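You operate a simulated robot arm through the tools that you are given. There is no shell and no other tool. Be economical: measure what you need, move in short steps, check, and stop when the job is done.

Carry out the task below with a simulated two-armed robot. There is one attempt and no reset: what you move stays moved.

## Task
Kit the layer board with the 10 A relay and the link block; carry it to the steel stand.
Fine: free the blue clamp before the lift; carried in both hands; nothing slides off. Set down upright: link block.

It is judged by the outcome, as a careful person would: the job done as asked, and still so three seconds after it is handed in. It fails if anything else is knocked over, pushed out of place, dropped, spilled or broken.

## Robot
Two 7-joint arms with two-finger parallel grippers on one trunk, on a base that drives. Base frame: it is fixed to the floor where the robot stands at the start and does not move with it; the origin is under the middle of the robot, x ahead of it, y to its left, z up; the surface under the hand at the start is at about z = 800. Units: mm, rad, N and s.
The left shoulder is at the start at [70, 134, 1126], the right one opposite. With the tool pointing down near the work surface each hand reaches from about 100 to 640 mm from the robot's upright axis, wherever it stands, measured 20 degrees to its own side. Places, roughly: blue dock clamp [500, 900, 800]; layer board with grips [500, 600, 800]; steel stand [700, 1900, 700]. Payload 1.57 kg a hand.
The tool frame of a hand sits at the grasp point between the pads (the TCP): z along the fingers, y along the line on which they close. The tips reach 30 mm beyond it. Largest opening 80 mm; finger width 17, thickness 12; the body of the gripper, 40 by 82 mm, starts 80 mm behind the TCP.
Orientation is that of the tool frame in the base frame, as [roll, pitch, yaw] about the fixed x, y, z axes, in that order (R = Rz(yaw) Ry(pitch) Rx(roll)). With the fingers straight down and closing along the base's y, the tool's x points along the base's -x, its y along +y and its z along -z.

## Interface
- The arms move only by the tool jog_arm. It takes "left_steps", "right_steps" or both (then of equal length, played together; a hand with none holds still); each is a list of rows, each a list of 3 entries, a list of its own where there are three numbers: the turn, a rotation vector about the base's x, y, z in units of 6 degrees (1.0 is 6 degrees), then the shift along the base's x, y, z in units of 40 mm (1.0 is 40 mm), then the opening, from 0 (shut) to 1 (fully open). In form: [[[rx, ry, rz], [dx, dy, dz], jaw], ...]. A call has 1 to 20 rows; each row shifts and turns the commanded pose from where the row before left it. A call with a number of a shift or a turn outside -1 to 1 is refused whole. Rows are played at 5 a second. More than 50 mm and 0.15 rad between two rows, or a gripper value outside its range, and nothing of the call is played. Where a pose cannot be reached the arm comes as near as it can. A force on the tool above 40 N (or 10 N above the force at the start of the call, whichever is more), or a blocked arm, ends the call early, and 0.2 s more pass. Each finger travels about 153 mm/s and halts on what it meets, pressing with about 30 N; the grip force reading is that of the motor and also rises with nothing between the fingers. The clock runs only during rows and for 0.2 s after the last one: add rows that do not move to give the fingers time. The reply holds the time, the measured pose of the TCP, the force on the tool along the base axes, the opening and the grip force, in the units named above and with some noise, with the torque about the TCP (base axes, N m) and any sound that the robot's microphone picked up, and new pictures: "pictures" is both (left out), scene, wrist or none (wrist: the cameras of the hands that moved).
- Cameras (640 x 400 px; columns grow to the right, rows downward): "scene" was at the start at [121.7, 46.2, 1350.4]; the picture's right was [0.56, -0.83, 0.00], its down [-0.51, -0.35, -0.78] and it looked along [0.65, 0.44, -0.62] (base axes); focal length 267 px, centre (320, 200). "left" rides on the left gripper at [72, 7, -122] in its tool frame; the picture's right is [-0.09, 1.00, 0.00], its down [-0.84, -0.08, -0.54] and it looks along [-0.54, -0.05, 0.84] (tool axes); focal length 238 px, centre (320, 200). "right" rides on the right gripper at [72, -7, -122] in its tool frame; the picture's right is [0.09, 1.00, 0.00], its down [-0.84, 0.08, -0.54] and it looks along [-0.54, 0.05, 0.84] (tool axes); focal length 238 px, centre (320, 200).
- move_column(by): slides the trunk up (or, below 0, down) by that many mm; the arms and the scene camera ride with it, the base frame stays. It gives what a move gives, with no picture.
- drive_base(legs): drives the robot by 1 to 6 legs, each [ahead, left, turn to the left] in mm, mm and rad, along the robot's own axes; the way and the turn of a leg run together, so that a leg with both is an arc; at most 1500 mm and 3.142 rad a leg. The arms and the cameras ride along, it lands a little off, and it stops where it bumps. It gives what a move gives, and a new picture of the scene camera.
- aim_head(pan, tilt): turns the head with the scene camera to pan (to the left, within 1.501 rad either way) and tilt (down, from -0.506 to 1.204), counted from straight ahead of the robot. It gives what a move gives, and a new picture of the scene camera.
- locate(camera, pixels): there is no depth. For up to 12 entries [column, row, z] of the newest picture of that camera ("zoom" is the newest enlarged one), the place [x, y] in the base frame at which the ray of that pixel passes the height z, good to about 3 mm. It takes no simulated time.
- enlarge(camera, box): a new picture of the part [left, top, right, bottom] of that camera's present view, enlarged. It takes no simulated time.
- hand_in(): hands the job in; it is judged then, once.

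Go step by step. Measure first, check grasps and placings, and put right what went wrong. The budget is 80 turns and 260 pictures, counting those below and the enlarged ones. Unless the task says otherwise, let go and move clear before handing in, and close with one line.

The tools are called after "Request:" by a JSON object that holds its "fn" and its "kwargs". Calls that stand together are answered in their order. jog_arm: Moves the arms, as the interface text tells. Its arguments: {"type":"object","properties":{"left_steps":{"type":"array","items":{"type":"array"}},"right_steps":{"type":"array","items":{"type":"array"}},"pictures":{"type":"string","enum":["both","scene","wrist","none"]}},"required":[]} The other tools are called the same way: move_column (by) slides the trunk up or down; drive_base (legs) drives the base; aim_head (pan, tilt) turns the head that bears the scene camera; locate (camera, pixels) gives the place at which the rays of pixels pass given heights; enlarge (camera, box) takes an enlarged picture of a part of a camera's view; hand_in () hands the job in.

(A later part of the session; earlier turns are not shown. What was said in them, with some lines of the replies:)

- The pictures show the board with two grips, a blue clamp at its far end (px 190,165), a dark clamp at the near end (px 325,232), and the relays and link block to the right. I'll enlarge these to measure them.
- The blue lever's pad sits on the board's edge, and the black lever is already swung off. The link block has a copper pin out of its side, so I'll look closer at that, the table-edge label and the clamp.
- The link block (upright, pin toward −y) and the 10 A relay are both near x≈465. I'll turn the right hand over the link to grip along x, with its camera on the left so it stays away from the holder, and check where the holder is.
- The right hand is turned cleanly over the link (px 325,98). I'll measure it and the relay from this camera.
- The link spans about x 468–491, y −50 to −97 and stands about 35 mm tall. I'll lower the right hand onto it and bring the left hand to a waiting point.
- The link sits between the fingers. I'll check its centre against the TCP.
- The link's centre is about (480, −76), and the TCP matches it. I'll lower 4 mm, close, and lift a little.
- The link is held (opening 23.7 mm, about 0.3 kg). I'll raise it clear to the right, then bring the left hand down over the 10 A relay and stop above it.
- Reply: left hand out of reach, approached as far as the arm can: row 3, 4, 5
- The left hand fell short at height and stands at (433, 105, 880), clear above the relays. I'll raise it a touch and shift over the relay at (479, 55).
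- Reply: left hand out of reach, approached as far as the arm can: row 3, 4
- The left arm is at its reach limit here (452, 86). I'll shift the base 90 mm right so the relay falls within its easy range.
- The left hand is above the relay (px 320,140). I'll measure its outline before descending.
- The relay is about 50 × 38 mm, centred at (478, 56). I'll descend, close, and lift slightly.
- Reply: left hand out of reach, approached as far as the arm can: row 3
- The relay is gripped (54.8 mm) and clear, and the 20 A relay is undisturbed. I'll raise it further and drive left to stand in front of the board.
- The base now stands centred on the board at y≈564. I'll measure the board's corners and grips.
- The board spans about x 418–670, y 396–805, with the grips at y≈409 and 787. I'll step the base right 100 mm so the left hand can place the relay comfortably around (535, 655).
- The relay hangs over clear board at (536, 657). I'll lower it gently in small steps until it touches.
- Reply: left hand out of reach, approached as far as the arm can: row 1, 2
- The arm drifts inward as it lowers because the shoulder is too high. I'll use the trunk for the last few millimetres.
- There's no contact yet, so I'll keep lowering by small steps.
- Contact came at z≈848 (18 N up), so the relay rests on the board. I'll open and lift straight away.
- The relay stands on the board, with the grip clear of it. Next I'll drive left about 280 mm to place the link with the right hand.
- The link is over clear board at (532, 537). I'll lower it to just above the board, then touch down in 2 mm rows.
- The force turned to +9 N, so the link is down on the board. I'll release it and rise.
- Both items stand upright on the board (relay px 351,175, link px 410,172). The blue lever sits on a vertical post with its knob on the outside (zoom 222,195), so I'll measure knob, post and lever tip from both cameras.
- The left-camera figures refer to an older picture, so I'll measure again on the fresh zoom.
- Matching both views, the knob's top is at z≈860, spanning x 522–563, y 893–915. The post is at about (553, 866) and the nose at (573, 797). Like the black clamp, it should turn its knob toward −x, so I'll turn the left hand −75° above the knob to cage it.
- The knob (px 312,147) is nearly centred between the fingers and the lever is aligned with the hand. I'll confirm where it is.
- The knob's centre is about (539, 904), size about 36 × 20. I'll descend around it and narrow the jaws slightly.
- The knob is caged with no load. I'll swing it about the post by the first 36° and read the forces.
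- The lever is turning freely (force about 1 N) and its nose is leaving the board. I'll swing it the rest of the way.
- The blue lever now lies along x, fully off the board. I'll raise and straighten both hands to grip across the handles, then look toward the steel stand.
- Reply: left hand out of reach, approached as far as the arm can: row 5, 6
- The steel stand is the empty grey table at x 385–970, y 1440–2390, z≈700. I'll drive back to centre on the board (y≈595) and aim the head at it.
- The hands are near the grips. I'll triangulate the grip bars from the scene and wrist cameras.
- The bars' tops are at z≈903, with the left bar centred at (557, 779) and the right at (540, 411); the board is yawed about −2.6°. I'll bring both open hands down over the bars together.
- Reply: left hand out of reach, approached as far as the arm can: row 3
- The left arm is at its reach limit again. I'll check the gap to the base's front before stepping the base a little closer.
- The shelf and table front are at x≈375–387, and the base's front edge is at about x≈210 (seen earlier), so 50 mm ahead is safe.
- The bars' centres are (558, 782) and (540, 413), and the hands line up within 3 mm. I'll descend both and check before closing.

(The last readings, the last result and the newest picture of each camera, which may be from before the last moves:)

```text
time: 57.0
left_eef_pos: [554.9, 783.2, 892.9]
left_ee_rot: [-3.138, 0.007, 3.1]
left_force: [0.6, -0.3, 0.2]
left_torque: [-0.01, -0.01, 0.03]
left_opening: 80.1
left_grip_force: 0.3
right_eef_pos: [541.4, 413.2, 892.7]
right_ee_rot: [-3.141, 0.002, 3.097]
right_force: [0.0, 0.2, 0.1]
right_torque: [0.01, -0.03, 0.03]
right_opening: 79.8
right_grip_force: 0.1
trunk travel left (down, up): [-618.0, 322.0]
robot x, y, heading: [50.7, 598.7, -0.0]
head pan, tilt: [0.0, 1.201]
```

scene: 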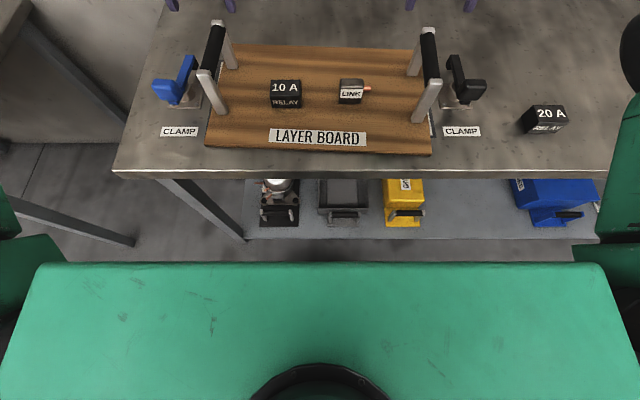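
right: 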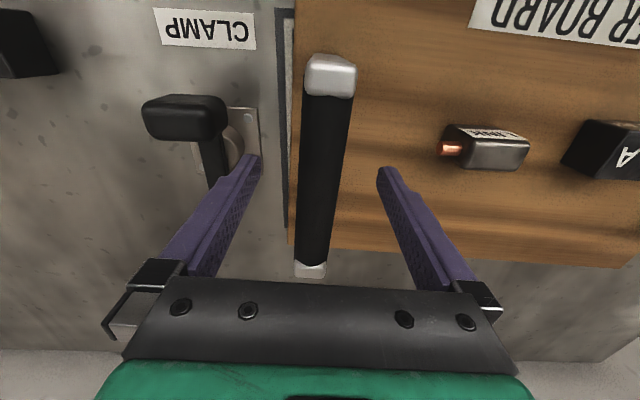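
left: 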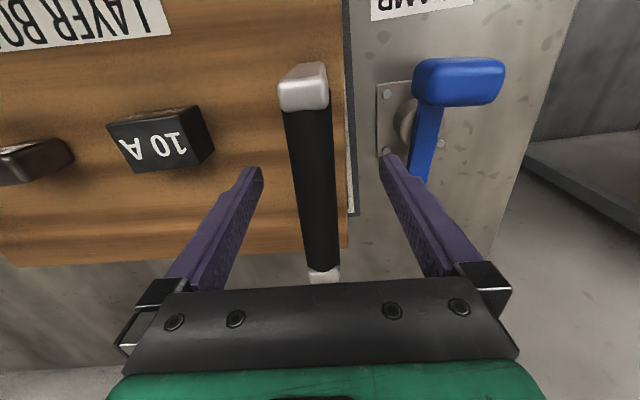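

Both bars run between the open fingers. I'll close both hands together and read the grips.

Request:
{"fn": "jog_arm", "kwargs": {"left_steps": [[[0, 0, 0], [0, 0, -0.08], 0.7], [[0, 0, 0], [0, 0, 0], 0.4], [[0, 0, 0], [0, 0, 0], 0.2], [[0, 0, 0], [0, 0, 0], 0], [[0, 0, 0], [0, 0, 0], 0], [[0, 0, 0], [0, 0, 0], 0]], "right_steps": [[[0, 0, 0], [0, 0, -0.08], 0.7], [[0, 0, 0], [0, 0, 0], 0.4], [[0, 0, 0], [0, 0, 0], 0.2], [[0, 0, 0], [0, 0, 0], 0], [[0, 0, 0], [0, 0, 0], 0], [[0, 0, 0], [0, 0, 0], 0]], "pictures": "wrist"}}

```text
time: 58.4
left_eef_pos: [557.2, 784.0, 889.2]
left_ee_rot: [-3.138, 0.005, 3.098]
left_force: [-2.9, -7.5, -0.6]
left_torque: [0.01, -0.05, -0.63]
left_opening: 23.4
left_grip_force: 29.5
right_eef_pos: [542.5, 413.5, 888.6]
right_ee_rot: [3.141, 0.003, 3.095]
right_force: [1.2, 6.2, -0.6]
right_torque: [-0.04, 0.01, -0.57]
right_opening: 23.3
right_grip_force: 30.4
trunk travel left (down, up): [-618.0, 322.0]
robot x, y, heading: [52.1, 598.8, 0.001]
head pan, tilt: [0.0, 1.201]
```

right: 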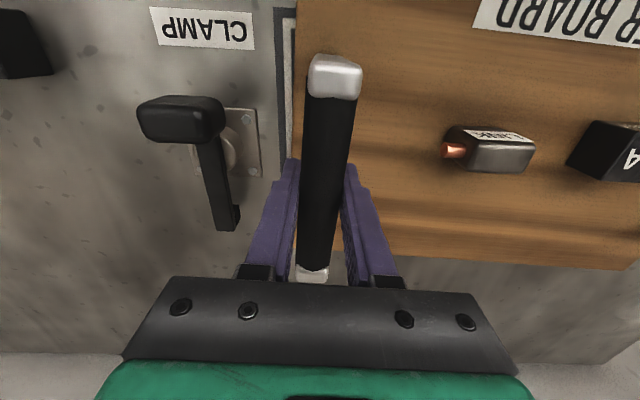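
left: 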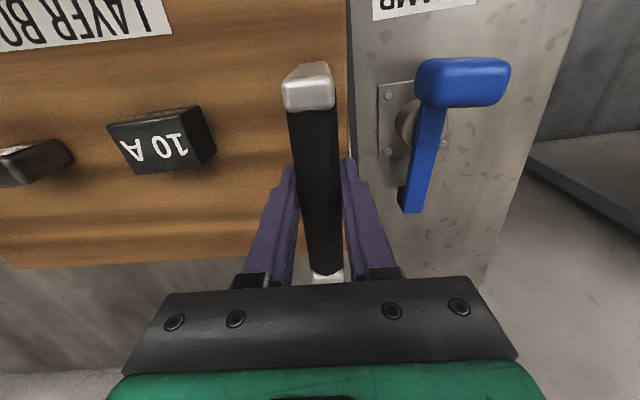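

Both bars are gripped (23.3 mm each) and both clamp levers are clear. I'll lift 15 mm with the trunk so both sides rise together, and check.

Request:
{"fn": "move_column", "kwargs": {"by": 15}}

Request:
{"fn": "aim_head", "kwargs": {"pan": 0.0, "tilt": 0.85}}

Request:
{"fn": "enlarge", "kwargs": {"camera": "scene", "box": [160, 110, 480, 290]}}

```text
time: 59.0
left_eef_pos: [558.0, 782.5, 904.2]
left_ee_rot: [-3.138, 0.004, 3.099]
left_force: [-3.3, -9.5, -6.2]
left_torque: [0.1, 0.04, -0.58]
left_opening: 23.5
left_grip_force: 30.0
right_eef_pos: [543.6, 413.9, 902.6]
right_ee_rot: [3.141, -0.002, 3.098]
right_force: [3.9, 9.6, -6.8]
right_torque: [-0.12, -0.13, -0.55]
right_opening: 23.3
right_grip_force: 29.8
trunk travel left (down, up): [-633.0, 307.0]
robot x, y, heading: [55.4, 595.8, -0.002]
head pan, tilt: [0.0, 1.201]
```

```text
time: 59.8
left_eef_pos: [558.2, 783.7, 902.8]
left_ee_rot: [-3.137, 0.003, 3.096]
left_force: [-3.9, -11.4, -7.7]
left_torque: [0.1, 0.01, -0.55]
left_opening: 23.0
left_grip_force: 30.1
right_eef_pos: [543.6, 414.3, 902.6]
right_ee_rot: [3.141, 0.0, 3.097]
right_force: [3.1, 12.2, -6.9]
right_torque: [-0.11, 0.01, -0.52]
right_opening: 23.3
right_grip_force: 30.2
trunk travel left (down, up): [-633.0, 307.0]
robot x, y, heading: [54.9, 599.2, -0.002]
head pan, tilt: [0.0, 0.85]
```

scene: 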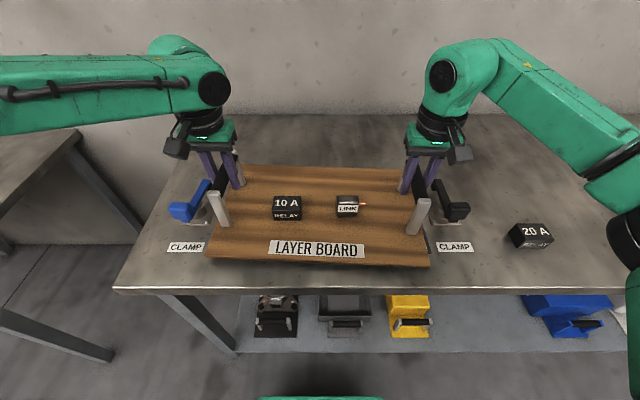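

```text
2.00 times, centred on (320, 200) of scene
```

zoom: 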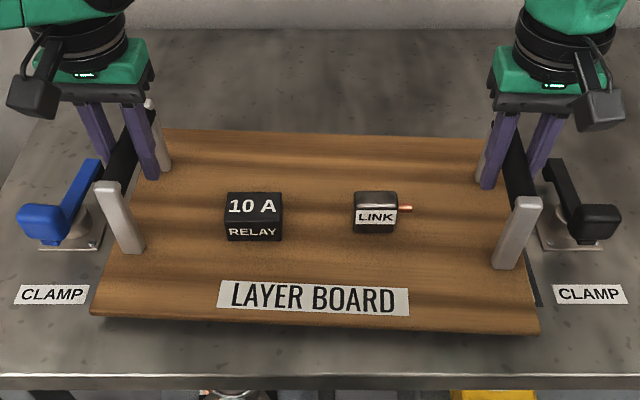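

The board is up and level (about 7 N per hand) with both items still in place. I'll raise it another 110 mm to clear the clamps.

Request:
{"fn": "move_column", "kwargs": {"by": 110}}

Request:
{"fn": "drive_base", "kwargs": {"legs": [[0, 150, 0]]}}

```text
time: 61.2
left_eef_pos: [557.9, 783.0, 1013.1]
left_ee_rot: [-3.14, 0.004, 3.097]
left_force: [-3.5, -14.9, -4.9]
left_torque: [0.11, -0.05, -0.54]
left_opening: 23.3
left_grip_force: 30.2
right_eef_pos: [544.2, 412.8, 1013.1]
right_ee_rot: [-3.142, -0.001, 3.098]
right_force: [3.9, 15.2, -5.9]
right_torque: [-0.12, -0.04, -0.48]
right_opening: 23.4
right_grip_force: 30.3
trunk travel left (down, up): [-743.0, 197.0]
robot x, y, heading: [52.8, 598.7, -0.002]
head pan, tilt: [0.0, 0.85]
```

```text
time: 62.6
left_eef_pos: [558.9, 928.3, 1013.9]
left_ee_rot: [-3.139, 0.003, 3.095]
left_force: [-2.8, -17.4, -6.8]
left_torque: [0.14, -0.03, -0.46]
left_opening: 23.5
left_grip_force: 29.7
right_eef_pos: [542.5, 558.8, 1013.4]
right_ee_rot: [3.139, 0.001, 3.095]
right_force: [4.3, 17.1, -6.2]
right_torque: [-0.13, -0.02, -0.44]
right_opening: 23.4
right_grip_force: 29.4
trunk travel left (down, up): [-743.0, 197.0]
robot x, y, heading: [56.0, 745.5, -0.001]
head pan, tilt: [0.0, 0.85]
```

scene: 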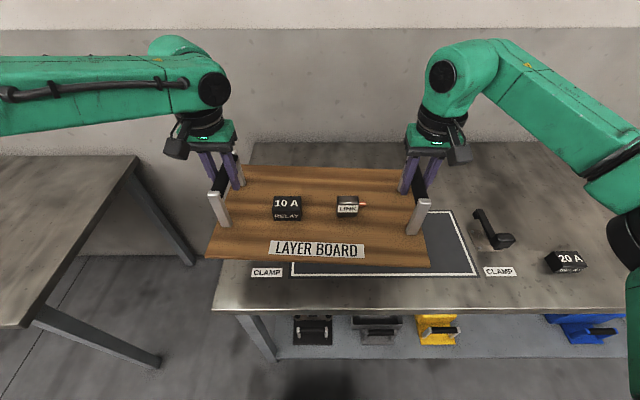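

The load is carried well, but the hands are slowly pulling apart (17 N opposed along y). I'll ease them about 1 mm toward each other.

Request:
{"fn": "jog_arm", "kwargs": {"left_steps": [[[0, 0, 0], [0, -0.025, 0], 0], [[0, 0, 0], [0, 0, 0], 0]], "right_steps": [[[0, 0, 0], [0, 0.025, 0], 0], [[0, 0, 0], [0, 0, 0], 0]], "pictures": "none"}}

```text
time: 63.2
left_eef_pos: [558.3, 929.9, 1013.6]
left_ee_rot: [-3.14, 0.002, 3.095]
left_force: [-3.2, 9.5, -6.3]
left_torque: [-0.09, -0.09, -0.59]
left_opening: 23.4
left_grip_force: 29.9
right_eef_pos: [543.8, 559.8, 1012.4]
right_ee_rot: [-3.141, 0.001, 3.092]
right_force: [3.9, -9.0, -7.7]
right_torque: [-0.02, 0.0, -0.56]
right_opening: 23.5
right_grip_force: 29.5
trunk travel left (down, up): [-743.0, 197.0]
robot x, y, heading: [52.2, 748.3, -0.01]
head pan, tilt: [0.0, 0.85]
```

The strain is relieved to 9 N the other way. I'll drive on toward the stand in three gentle legs.

Request:
{"fn": "drive_base", "kwargs": {"legs": [[0, 400, 0.005]]}}

Request:
{"fn": "drive_base", "kwargs": {"legs": [[0, 400, 0]]}}

```text
time: 65.7
left_eef_pos: [556.4, 1336.2, 1012.5]
left_ee_rot: [-3.141, 0.004, 3.104]
left_force: [-2.6, 28.2, -6.5]
left_torque: [-0.21, -0.18, -0.42]
left_opening: 23.6
left_grip_force: 30.5
right_eef_pos: [544.7, 966.8, 1012.6]
right_ee_rot: [-3.14, 0.0, 3.1]
right_force: [0.7, -28.2, -7.2]
right_torque: [0.18, 0.14, -0.47]
right_opening: 23.3
right_grip_force: 30.6
trunk travel left (down, up): [-743.0, 197.0]
robot x, y, heading: [51.8, 1149.1, 0.009]
head pan, tilt: [0.0, 0.85]
```

scene: 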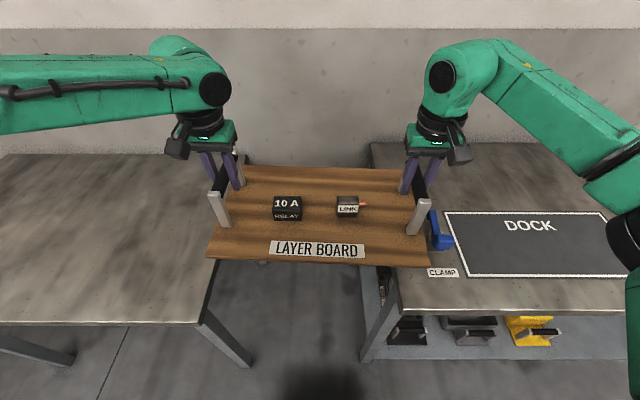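

```text
time: 68.2
left_eef_pos: [557.1, 1736.7, 1013.9]
left_ee_rot: [-3.139, 0.004, 3.098]
left_force: [-2.8, 3.9, -5.6]
left_torque: [-0.05, -0.11, -0.47]
left_opening: 23.6
left_grip_force: 29.4
right_eef_pos: [544.4, 1368.7, 1013.7]
right_ee_rot: [-3.139, 0.001, 3.092]
right_force: [2.2, -2.8, -7.0]
right_torque: [0.0, 0.04, -0.47]
right_opening: 23.5
right_grip_force: 29.6
trunk travel left (down, up): [-743.0, 197.0]
robot x, y, heading: [51.1, 1551.8, -0.001]
head pan, tilt: [0.0, 0.85]
```

scene: 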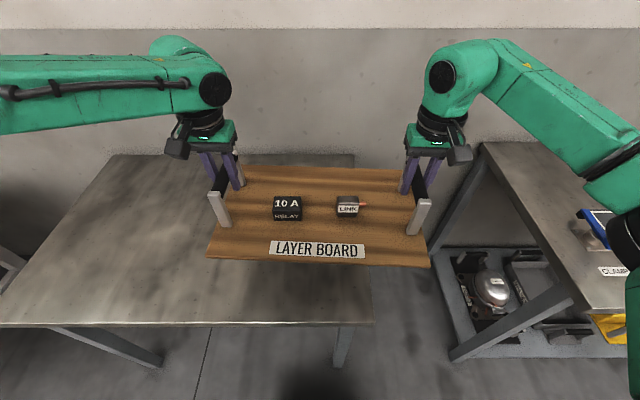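

The load is steady (about 3 N sideways) and the stand comes up on the left. I'll take the last leg to its middle.

Request:
{"fn": "drive_base", "kwargs": {"legs": [[0, 350, 0]]}}

Request:
{"fn": "locate", "kwargs": {"camera": "scene", "pixels": [[320, 320, 700], [320, 155, 700], [450, 320, 700], [150, 320, 700], [320, 310, 700]]}}

```text
time: 70.5
left_eef_pos: [556.3, 2091.1, 1013.6]
left_ee_rot: [-3.139, 0.004, 3.099]
left_force: [-2.4, -1.1, -5.7]
left_torque: [0.0, -0.09, -0.51]
left_opening: 23.5
left_grip_force: 29.8
right_eef_pos: [543.8, 1721.5, 1012.4]
right_ee_rot: [-3.139, -0.001, 3.096]
right_force: [3.3, 0.1, -7.0]
right_torque: [-0.02, 0.0, -0.52]
right_opening: 23.2
right_grip_force: 30.1
trunk travel left (down, up): [-743.0, 197.0]
robot x, y, heading: [50.9, 1905.2, -0.0]
head pan, tilt: [0.0, 0.85]
```

scene: 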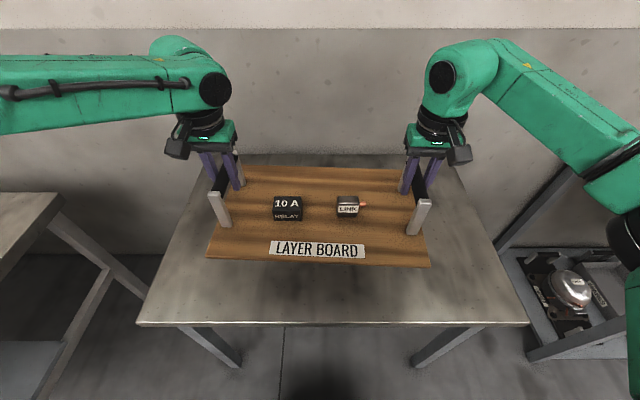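

```text
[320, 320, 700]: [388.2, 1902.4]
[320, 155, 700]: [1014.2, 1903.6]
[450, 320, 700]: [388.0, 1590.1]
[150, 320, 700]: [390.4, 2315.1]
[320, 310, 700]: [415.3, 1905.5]
```

The board is centred over the stand (front edge x≈388). I'll step 40 mm ahead for margin and lower with the trunk to about 25 mm above the surface.

Request:
{"fn": "drive_base", "kwargs": {"legs": [[40, 0, 0]]}}

Request:
{"fn": "move_column", "kwargs": {"by": -195}}

Request:
{"fn": "enlarge", "kwargs": {"camera": "scene", "box": [120, 60, 560, 335]}}

```text
time: 71.4
left_eef_pos: [589.8, 2092.0, 1016.7]
left_ee_rot: [-3.139, 0.006, 3.099]
left_force: [-4.9, 0.0, -5.6]
left_torque: [-0.02, 0.0, -0.64]
left_opening: 23.3
left_grip_force: 29.4
right_eef_pos: [578.0, 1722.7, 1015.7]
right_ee_rot: [-3.139, 0.007, 3.096]
right_force: [3.0, 0.9, -6.0]
right_torque: [-0.07, -0.08, -0.61]
right_opening: 23.4
right_grip_force: 29.6
trunk travel left (down, up): [-743.0, 197.0]
robot x, y, heading: [88.3, 1905.4, -0.001]
head pan, tilt: [0.0, 0.85]
```

scene: 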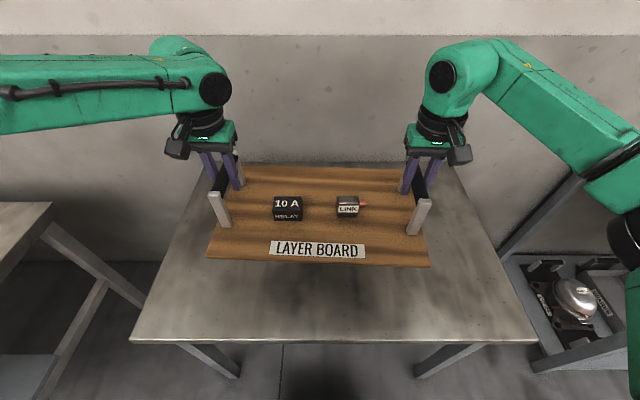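

```text
time: 73.4
left_eef_pos: [595.3, 2092.4, 829.2]
left_ee_rot: [-3.14, 0.026, 3.1]
left_force: [-6.4, 1.3, 8.3]
left_torque: [-0.05, -0.09, -0.46]
left_opening: 23.5
left_grip_force: 30.1
right_eef_pos: [581.2, 1721.8, 828.3]
right_ee_rot: [3.136, 0.022, 3.091]
right_force: [-3.6, -1.4, 3.8]
right_torque: [-0.05, -0.09, -0.21]
right_opening: 23.5
right_grip_force: 29.9
trunk travel left (down, up): [-550.0, 390.0]
robot x, y, heading: [88.4, 1904.8, 0.002]
head pan, tilt: [0.0, 0.85]
stopped: the force on the tool passed its limit at 44 N (the readings are from after the stop); the commanded pose is now the measured one
```

```text
1.45 times, centred on (340, 198) of scene
```

zoom: 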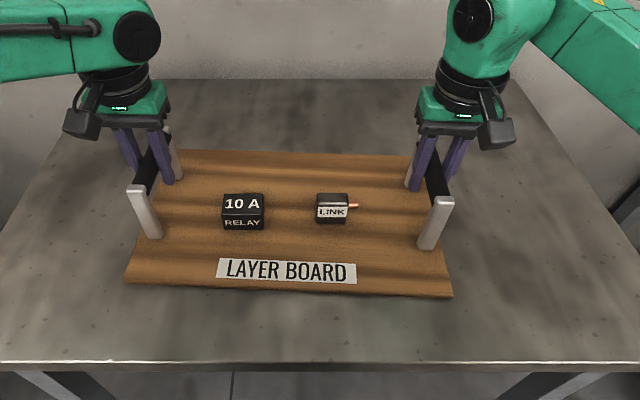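

The lowering stopped on contact at TCP z≈829, so the stand is higher than 700 or something touched. I'll check the surface height and look closely at the board's edges.

Request:
{"fn": "locate", "kwargs": {"camera": "zoom", "pixels": [[340, 362, 700], [340, 362, 720], [340, 362, 740], [126, 281, 740], [452, 295, 740], [126, 281, 715], [452, 295, 715]]}}

Request:
{"fn": "enlarge", "kwargs": {"camera": "scene", "box": [190, 150, 450, 290]}}

Request:
{"fn": "enlarge", "kwargs": {"camera": "left", "box": [0, 0, 639, 399]}}

Request:
{"fn": "enlarge", "kwargs": {"camera": "right", "box": [0, 0, 639, 399]}}

```text
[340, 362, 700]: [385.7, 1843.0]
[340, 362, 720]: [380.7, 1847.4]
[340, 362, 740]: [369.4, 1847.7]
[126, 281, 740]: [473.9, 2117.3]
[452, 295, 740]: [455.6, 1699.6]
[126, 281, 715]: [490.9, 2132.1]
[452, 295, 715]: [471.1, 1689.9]
```

```text
2.46 times, centred on (320, 220) of scene
```

zoom: 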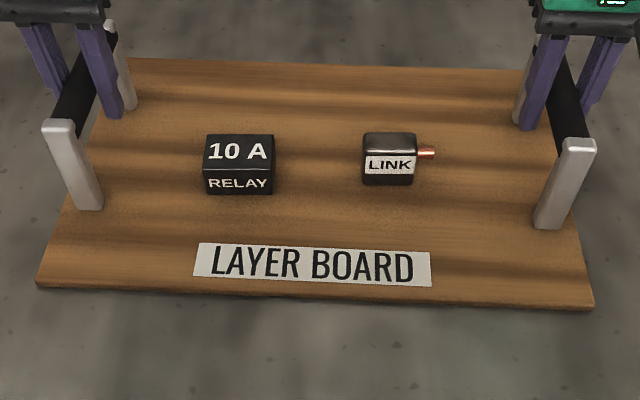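

```text
1.00 times, centred on (320, 200) of left (not enlarged: the box is as wide or as high as the picture)
```

zoom: 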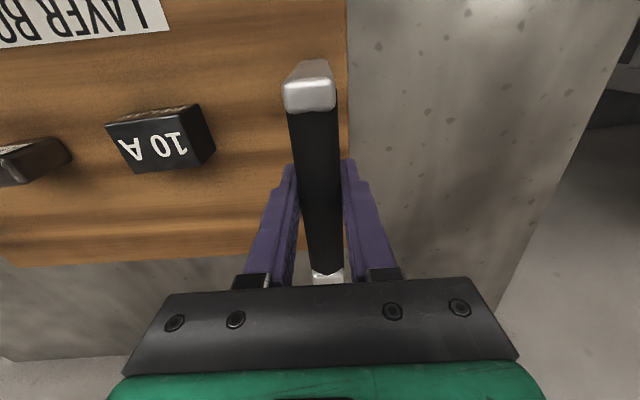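

```text
1.00 times, centred on (320, 200) of right (not enlarged: the box is as wide or as high as the picture)
```

zoom: 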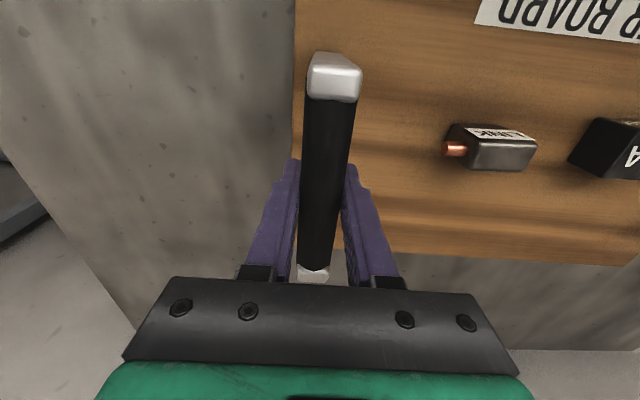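

I'll triangulate the stand's right edge from the two views to get its height.

Request:
{"fn": "locate", "kwargs": {"camera": "zoom", "pixels": [[70, 267, 700], [70, 267, 740], [100, 297, 700], [100, 297, 740], [125, 322, 700], [125, 322, 740]]}}

Request:
{"fn": "locate", "kwargs": {"camera": "scene", "pixels": [[468, 115, 700], [468, 115, 740], [514, 172, 700], [514, 172, 740], [560, 229, 700], [560, 229, 740]]}}

Request:
{"fn": "enlarge", "kwargs": {"camera": "right", "box": [0, 200, 200, 360]}}

```text
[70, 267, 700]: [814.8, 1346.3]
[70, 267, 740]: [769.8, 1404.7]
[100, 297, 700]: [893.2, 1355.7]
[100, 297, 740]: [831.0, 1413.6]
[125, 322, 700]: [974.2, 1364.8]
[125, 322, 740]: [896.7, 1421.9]
```

```text
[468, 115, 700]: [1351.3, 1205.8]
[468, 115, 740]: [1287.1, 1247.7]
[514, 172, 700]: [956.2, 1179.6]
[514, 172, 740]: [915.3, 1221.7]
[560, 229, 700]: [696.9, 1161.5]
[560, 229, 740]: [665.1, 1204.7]
```

```text
2.50 times, centred on (100, 280) of right
```

zoom: 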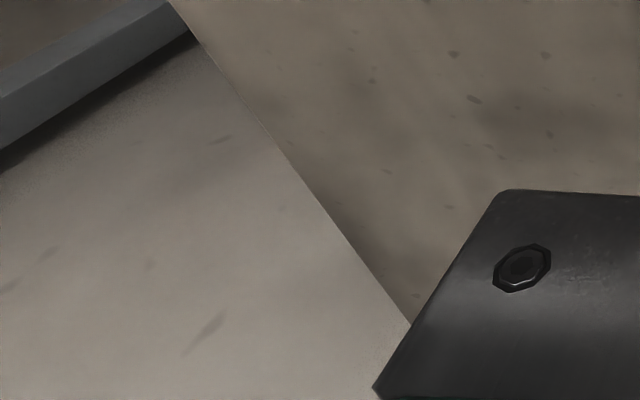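

Request:
{"fn": "locate", "kwargs": {"camera": "scene", "pixels": [[536, 341, 700], [536, 341, 740], [131, 341, 700], [131, 341, 740], [457, 166, 700], [457, 166, 740], [500, 262, 700], [500, 262, 740]]}}

Request:
{"fn": "locate", "kwargs": {"camera": "zoom", "pixels": [[200, 35, 700], [200, 35, 740], [300, 170, 700], [300, 170, 740], [410, 322, 700], [410, 322, 740]]}}

```text
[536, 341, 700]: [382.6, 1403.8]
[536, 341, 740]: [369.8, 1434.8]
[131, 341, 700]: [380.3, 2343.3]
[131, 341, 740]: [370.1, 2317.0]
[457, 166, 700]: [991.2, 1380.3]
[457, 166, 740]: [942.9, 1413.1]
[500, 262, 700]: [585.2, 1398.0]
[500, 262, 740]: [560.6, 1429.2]
```

```text
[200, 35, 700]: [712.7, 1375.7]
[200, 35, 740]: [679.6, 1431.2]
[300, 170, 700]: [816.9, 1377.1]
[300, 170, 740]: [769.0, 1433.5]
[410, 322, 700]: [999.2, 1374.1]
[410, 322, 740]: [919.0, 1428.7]
```

The edges triangulate to a stand height of about 725–740, so the board seems to be resting on it. I'll test with a further 3 mm down.

Request:
{"fn": "move_column", "kwargs": {"by": -3}}

Request:
{"fn": "aim_head", "kwargs": {"pan": 0.0, "tilt": 0.7}}

Request:
{"fn": "enlarge", "kwargs": {"camera": "scene", "box": [180, 190, 460, 350]}}

```text
time: 74.0
left_eef_pos: [595.6, 2092.1, 829.1]
left_ee_rot: [-3.139, 0.032, 3.1]
left_force: [-1.6, 3.8, 26.6]
left_torque: [0.12, 0.3, -0.55]
left_opening: 23.5
left_grip_force: 30.1
right_eef_pos: [581.9, 1722.4, 829.0]
right_ee_rot: [3.133, 0.03, 3.091]
right_force: [8.1, -5.1, 22.8]
right_torque: [0.03, 0.23, 0.37]
right_opening: 23.2
right_grip_force: 30.2
trunk travel left (down, up): [-547.0, 393.0]
robot x, y, heading: [90.2, 1909.0, -0.003]
head pan, tilt: [0.0, 0.85]
```

```text
time: 74.7
left_eef_pos: [595.9, 2090.9, 828.5]
left_ee_rot: [-3.14, 0.033, 3.102]
left_force: [3.7, 5.7, 38.4]
left_torque: [-0.07, -0.02, -0.54]
left_opening: 23.7
left_grip_force: 29.4
right_eef_pos: [581.4, 1722.6, 829.1]
right_ee_rot: [3.136, 0.03, 3.091]
right_force: [17.6, -6.1, 32.7]
right_torque: [0.02, 0.0, 0.51]
right_opening: 23.5
right_grip_force: 30.0
trunk travel left (down, up): [-547.0, 393.0]
robot x, y, heading: [92.0, 1906.3, 0.003]
head pan, tilt: [0.0, 0.7]
```

scene: 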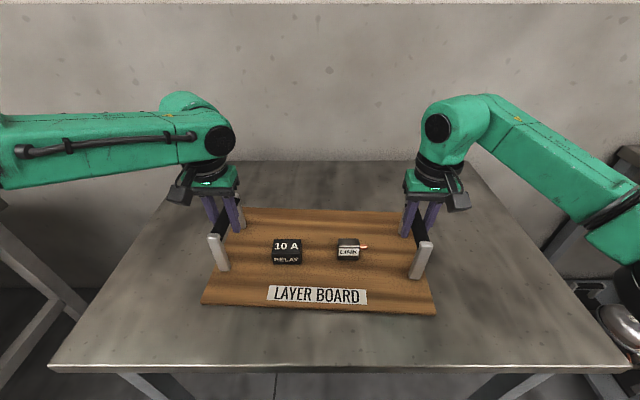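

```text
2.29 times, centred on (320, 270) of scene
```

zoom: 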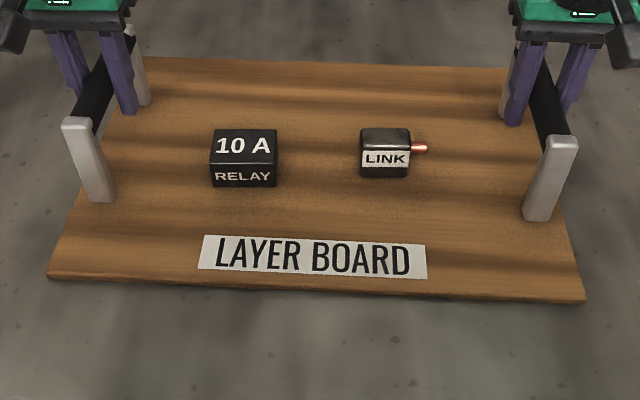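

Both hands stay at z=829 while the force rises, so the board rests on the stand at both ends. I'll relieve the press by 3 mm before letting go.

Request:
{"fn": "move_column", "kwargs": {"by": 4}}

```text
time: 75.2
left_eef_pos: [595.4, 2092.1, 829.0]
left_ee_rot: [-3.138, 0.025, 3.1]
left_force: [3.8, 3.0, 22.8]
left_torque: [-0.11, -0.18, -0.46]
left_opening: 23.6
left_grip_force: 30.4
right_eef_pos: [581.1, 1721.3, 828.9]
right_ee_rot: [3.137, 0.019, 3.089]
right_force: [7.6, -3.4, 17.2]
right_torque: [-0.07, -0.13, -0.1]
right_opening: 23.1
right_grip_force: 29.9
trunk travel left (down, up): [-551.0, 389.0]
robot x, y, heading: [89.7, 1905.2, 0.002]
head pan, tilt: [0.0, 0.7]
```

Request:
{"fn": "move_column", "kwargs": {"by": 3}}

```text
time: 75.7
left_eef_pos: [595.4, 2091.5, 828.8]
left_ee_rot: [-3.139, 0.016, 3.1]
left_force: [-5.1, 1.8, 3.3]
left_torque: [-0.43, -0.96, -0.36]
left_opening: 23.5
left_grip_force: 29.9
right_eef_pos: [582.5, 1722.2, 829.0]
right_ee_rot: [3.14, 0.012, 3.093]
right_force: [-2.1, -1.1, -3.9]
right_torque: [-0.15, -0.16, 0.19]
right_opening: 23.4
right_grip_force: 29.9
trunk travel left (down, up): [-554.0, 386.0]
robot x, y, heading: [91.4, 1906.3, 0.002]
head pan, tilt: [0.0, 0.7]
```

The forces are near zero, so I'll open both hands together without other motion.

Request:
{"fn": "jog_arm", "kwargs": {"left_steps": [[[0, 0, 0], [0, 0, 0], 0.4], [[0, 0, 0], [0, 0, 0], 0.7], [[0, 0, 0], [0, 0, 0], 1], [[0, 0, 0], [0, 0, 0], 1]], "right_steps": [[[0, 0, 0], [0, 0, 0], 0.4], [[0, 0, 0], [0, 0, 0], 0.7], [[0, 0, 0], [0, 0, 0], 1], [[0, 0, 0], [0, 0, 0], 1]]}}

```text
time: 76.7
left_eef_pos: [598.3, 2091.0, 830.4]
left_ee_rot: [-3.138, 0.023, 3.1]
left_force: [-0.1, 0.4, -0.2]
left_torque: [-0.02, 0.0, -0.03]
left_opening: 80.0
left_grip_force: 0.0
right_eef_pos: [584.9, 1722.4, 829.9]
right_ee_rot: [3.137, 0.017, 3.092]
right_force: [0.4, 0.1, -0.2]
right_torque: [0.02, 0.02, 0.0]
right_opening: 80.0
right_grip_force: 0.0
trunk travel left (down, up): [-554.0, 386.0]
robot x, y, heading: [87.2, 1903.2, 0.006]
head pan, tilt: [0.0, 0.7]
```

scene: 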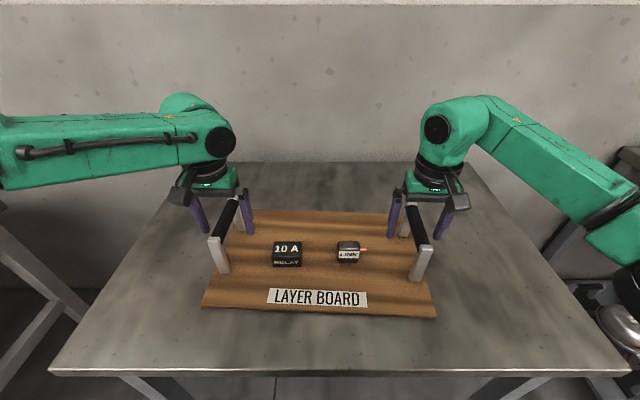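
right: 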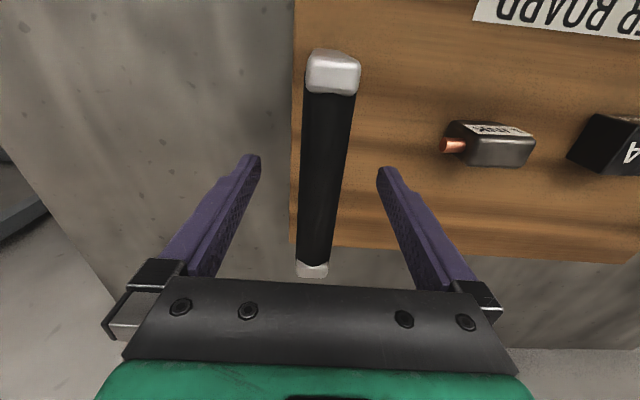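
left: 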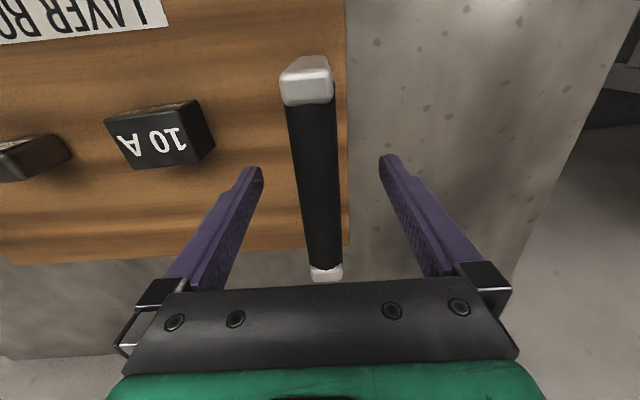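

The board rests by itself with the fingers open and clear of both bars. I'll raise both hands with the trunk and take a last look.

Request:
{"fn": "move_column", "kwargs": {"by": 150}}

Request:
{"fn": "drive_base", "kwargs": {"legs": [[-150, 0, 0]]}}

Request:
{"fn": "enlarge", "kwargs": {"camera": "scene", "box": [160, 150, 480, 350]}}

```text
time: 78.5
left_eef_pos: [598.7, 2091.7, 981.1]
left_ee_rot: [-3.138, 0.021, 3.099]
left_force: [-0.4, -0.5, 0.6]
left_torque: [-0.02, 0.0, -0.06]
left_opening: 79.9
left_grip_force: 0.0
right_eef_pos: [584.6, 1722.5, 980.2]
right_ee_rot: [3.137, 0.018, 3.092]
right_force: [0.4, -1.2, -0.8]
right_torque: [-0.01, -0.02, -0.02]
right_opening: 79.8
right_grip_force: 0.2
trunk travel left (down, up): [-704.0, 236.0]
robot x, y, heading: [90.5, 1905.8, 0.003]
head pan, tilt: [0.0, 0.7]
```

```text
time: 79.8
left_eef_pos: [450.2, 2092.6, 979.7]
left_ee_rot: [-3.137, 0.02, 3.102]
left_force: [0.3, 0.8, -0.5]
left_torque: [0.0, 0.0, 0.01]
left_opening: 79.7
left_grip_force: 0.1
right_eef_pos: [437.5, 1723.1, 980.8]
right_ee_rot: [3.136, 0.016, 3.094]
right_force: [-0.2, 0.6, -0.5]
right_torque: [0.01, 0.01, 0.03]
right_opening: 79.8
right_grip_force: 0.0
trunk travel left (down, up): [-704.0, 236.0]
robot x, y, heading: [-60.5, 1905.7, 0.005]
head pan, tilt: [0.0, 0.7]
```

scene: 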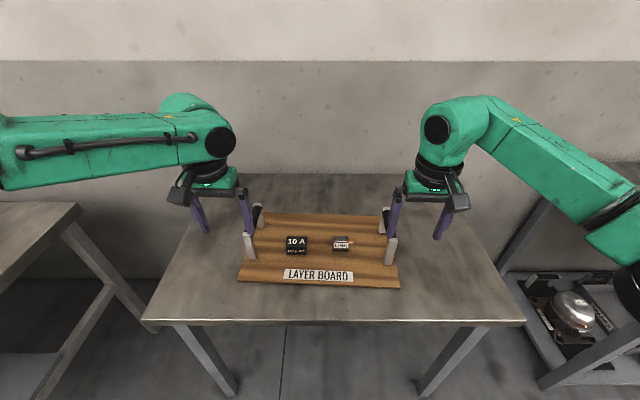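

```text
2.00 times, centred on (320, 250) of scene
```

zoom: 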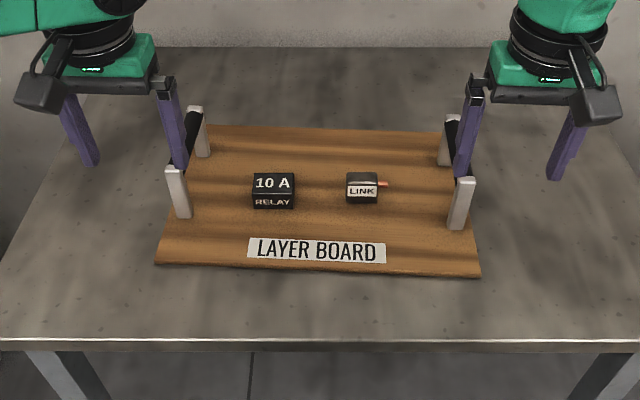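

The board lies flat on the steel stand with the 10 A relay and the upright link block on it, and the hands are clear. I'm handing in.

Request:
{"fn": "hand_in", "kwargs": {}}

```text
The job is handed in.
```

The layer board, holding the 10 A relay and the upright link block, is on the steel stand. I freed the blue clamp before the lift, carried the board in both hands with nothing sliding off, and moved the hands clear before handing in.
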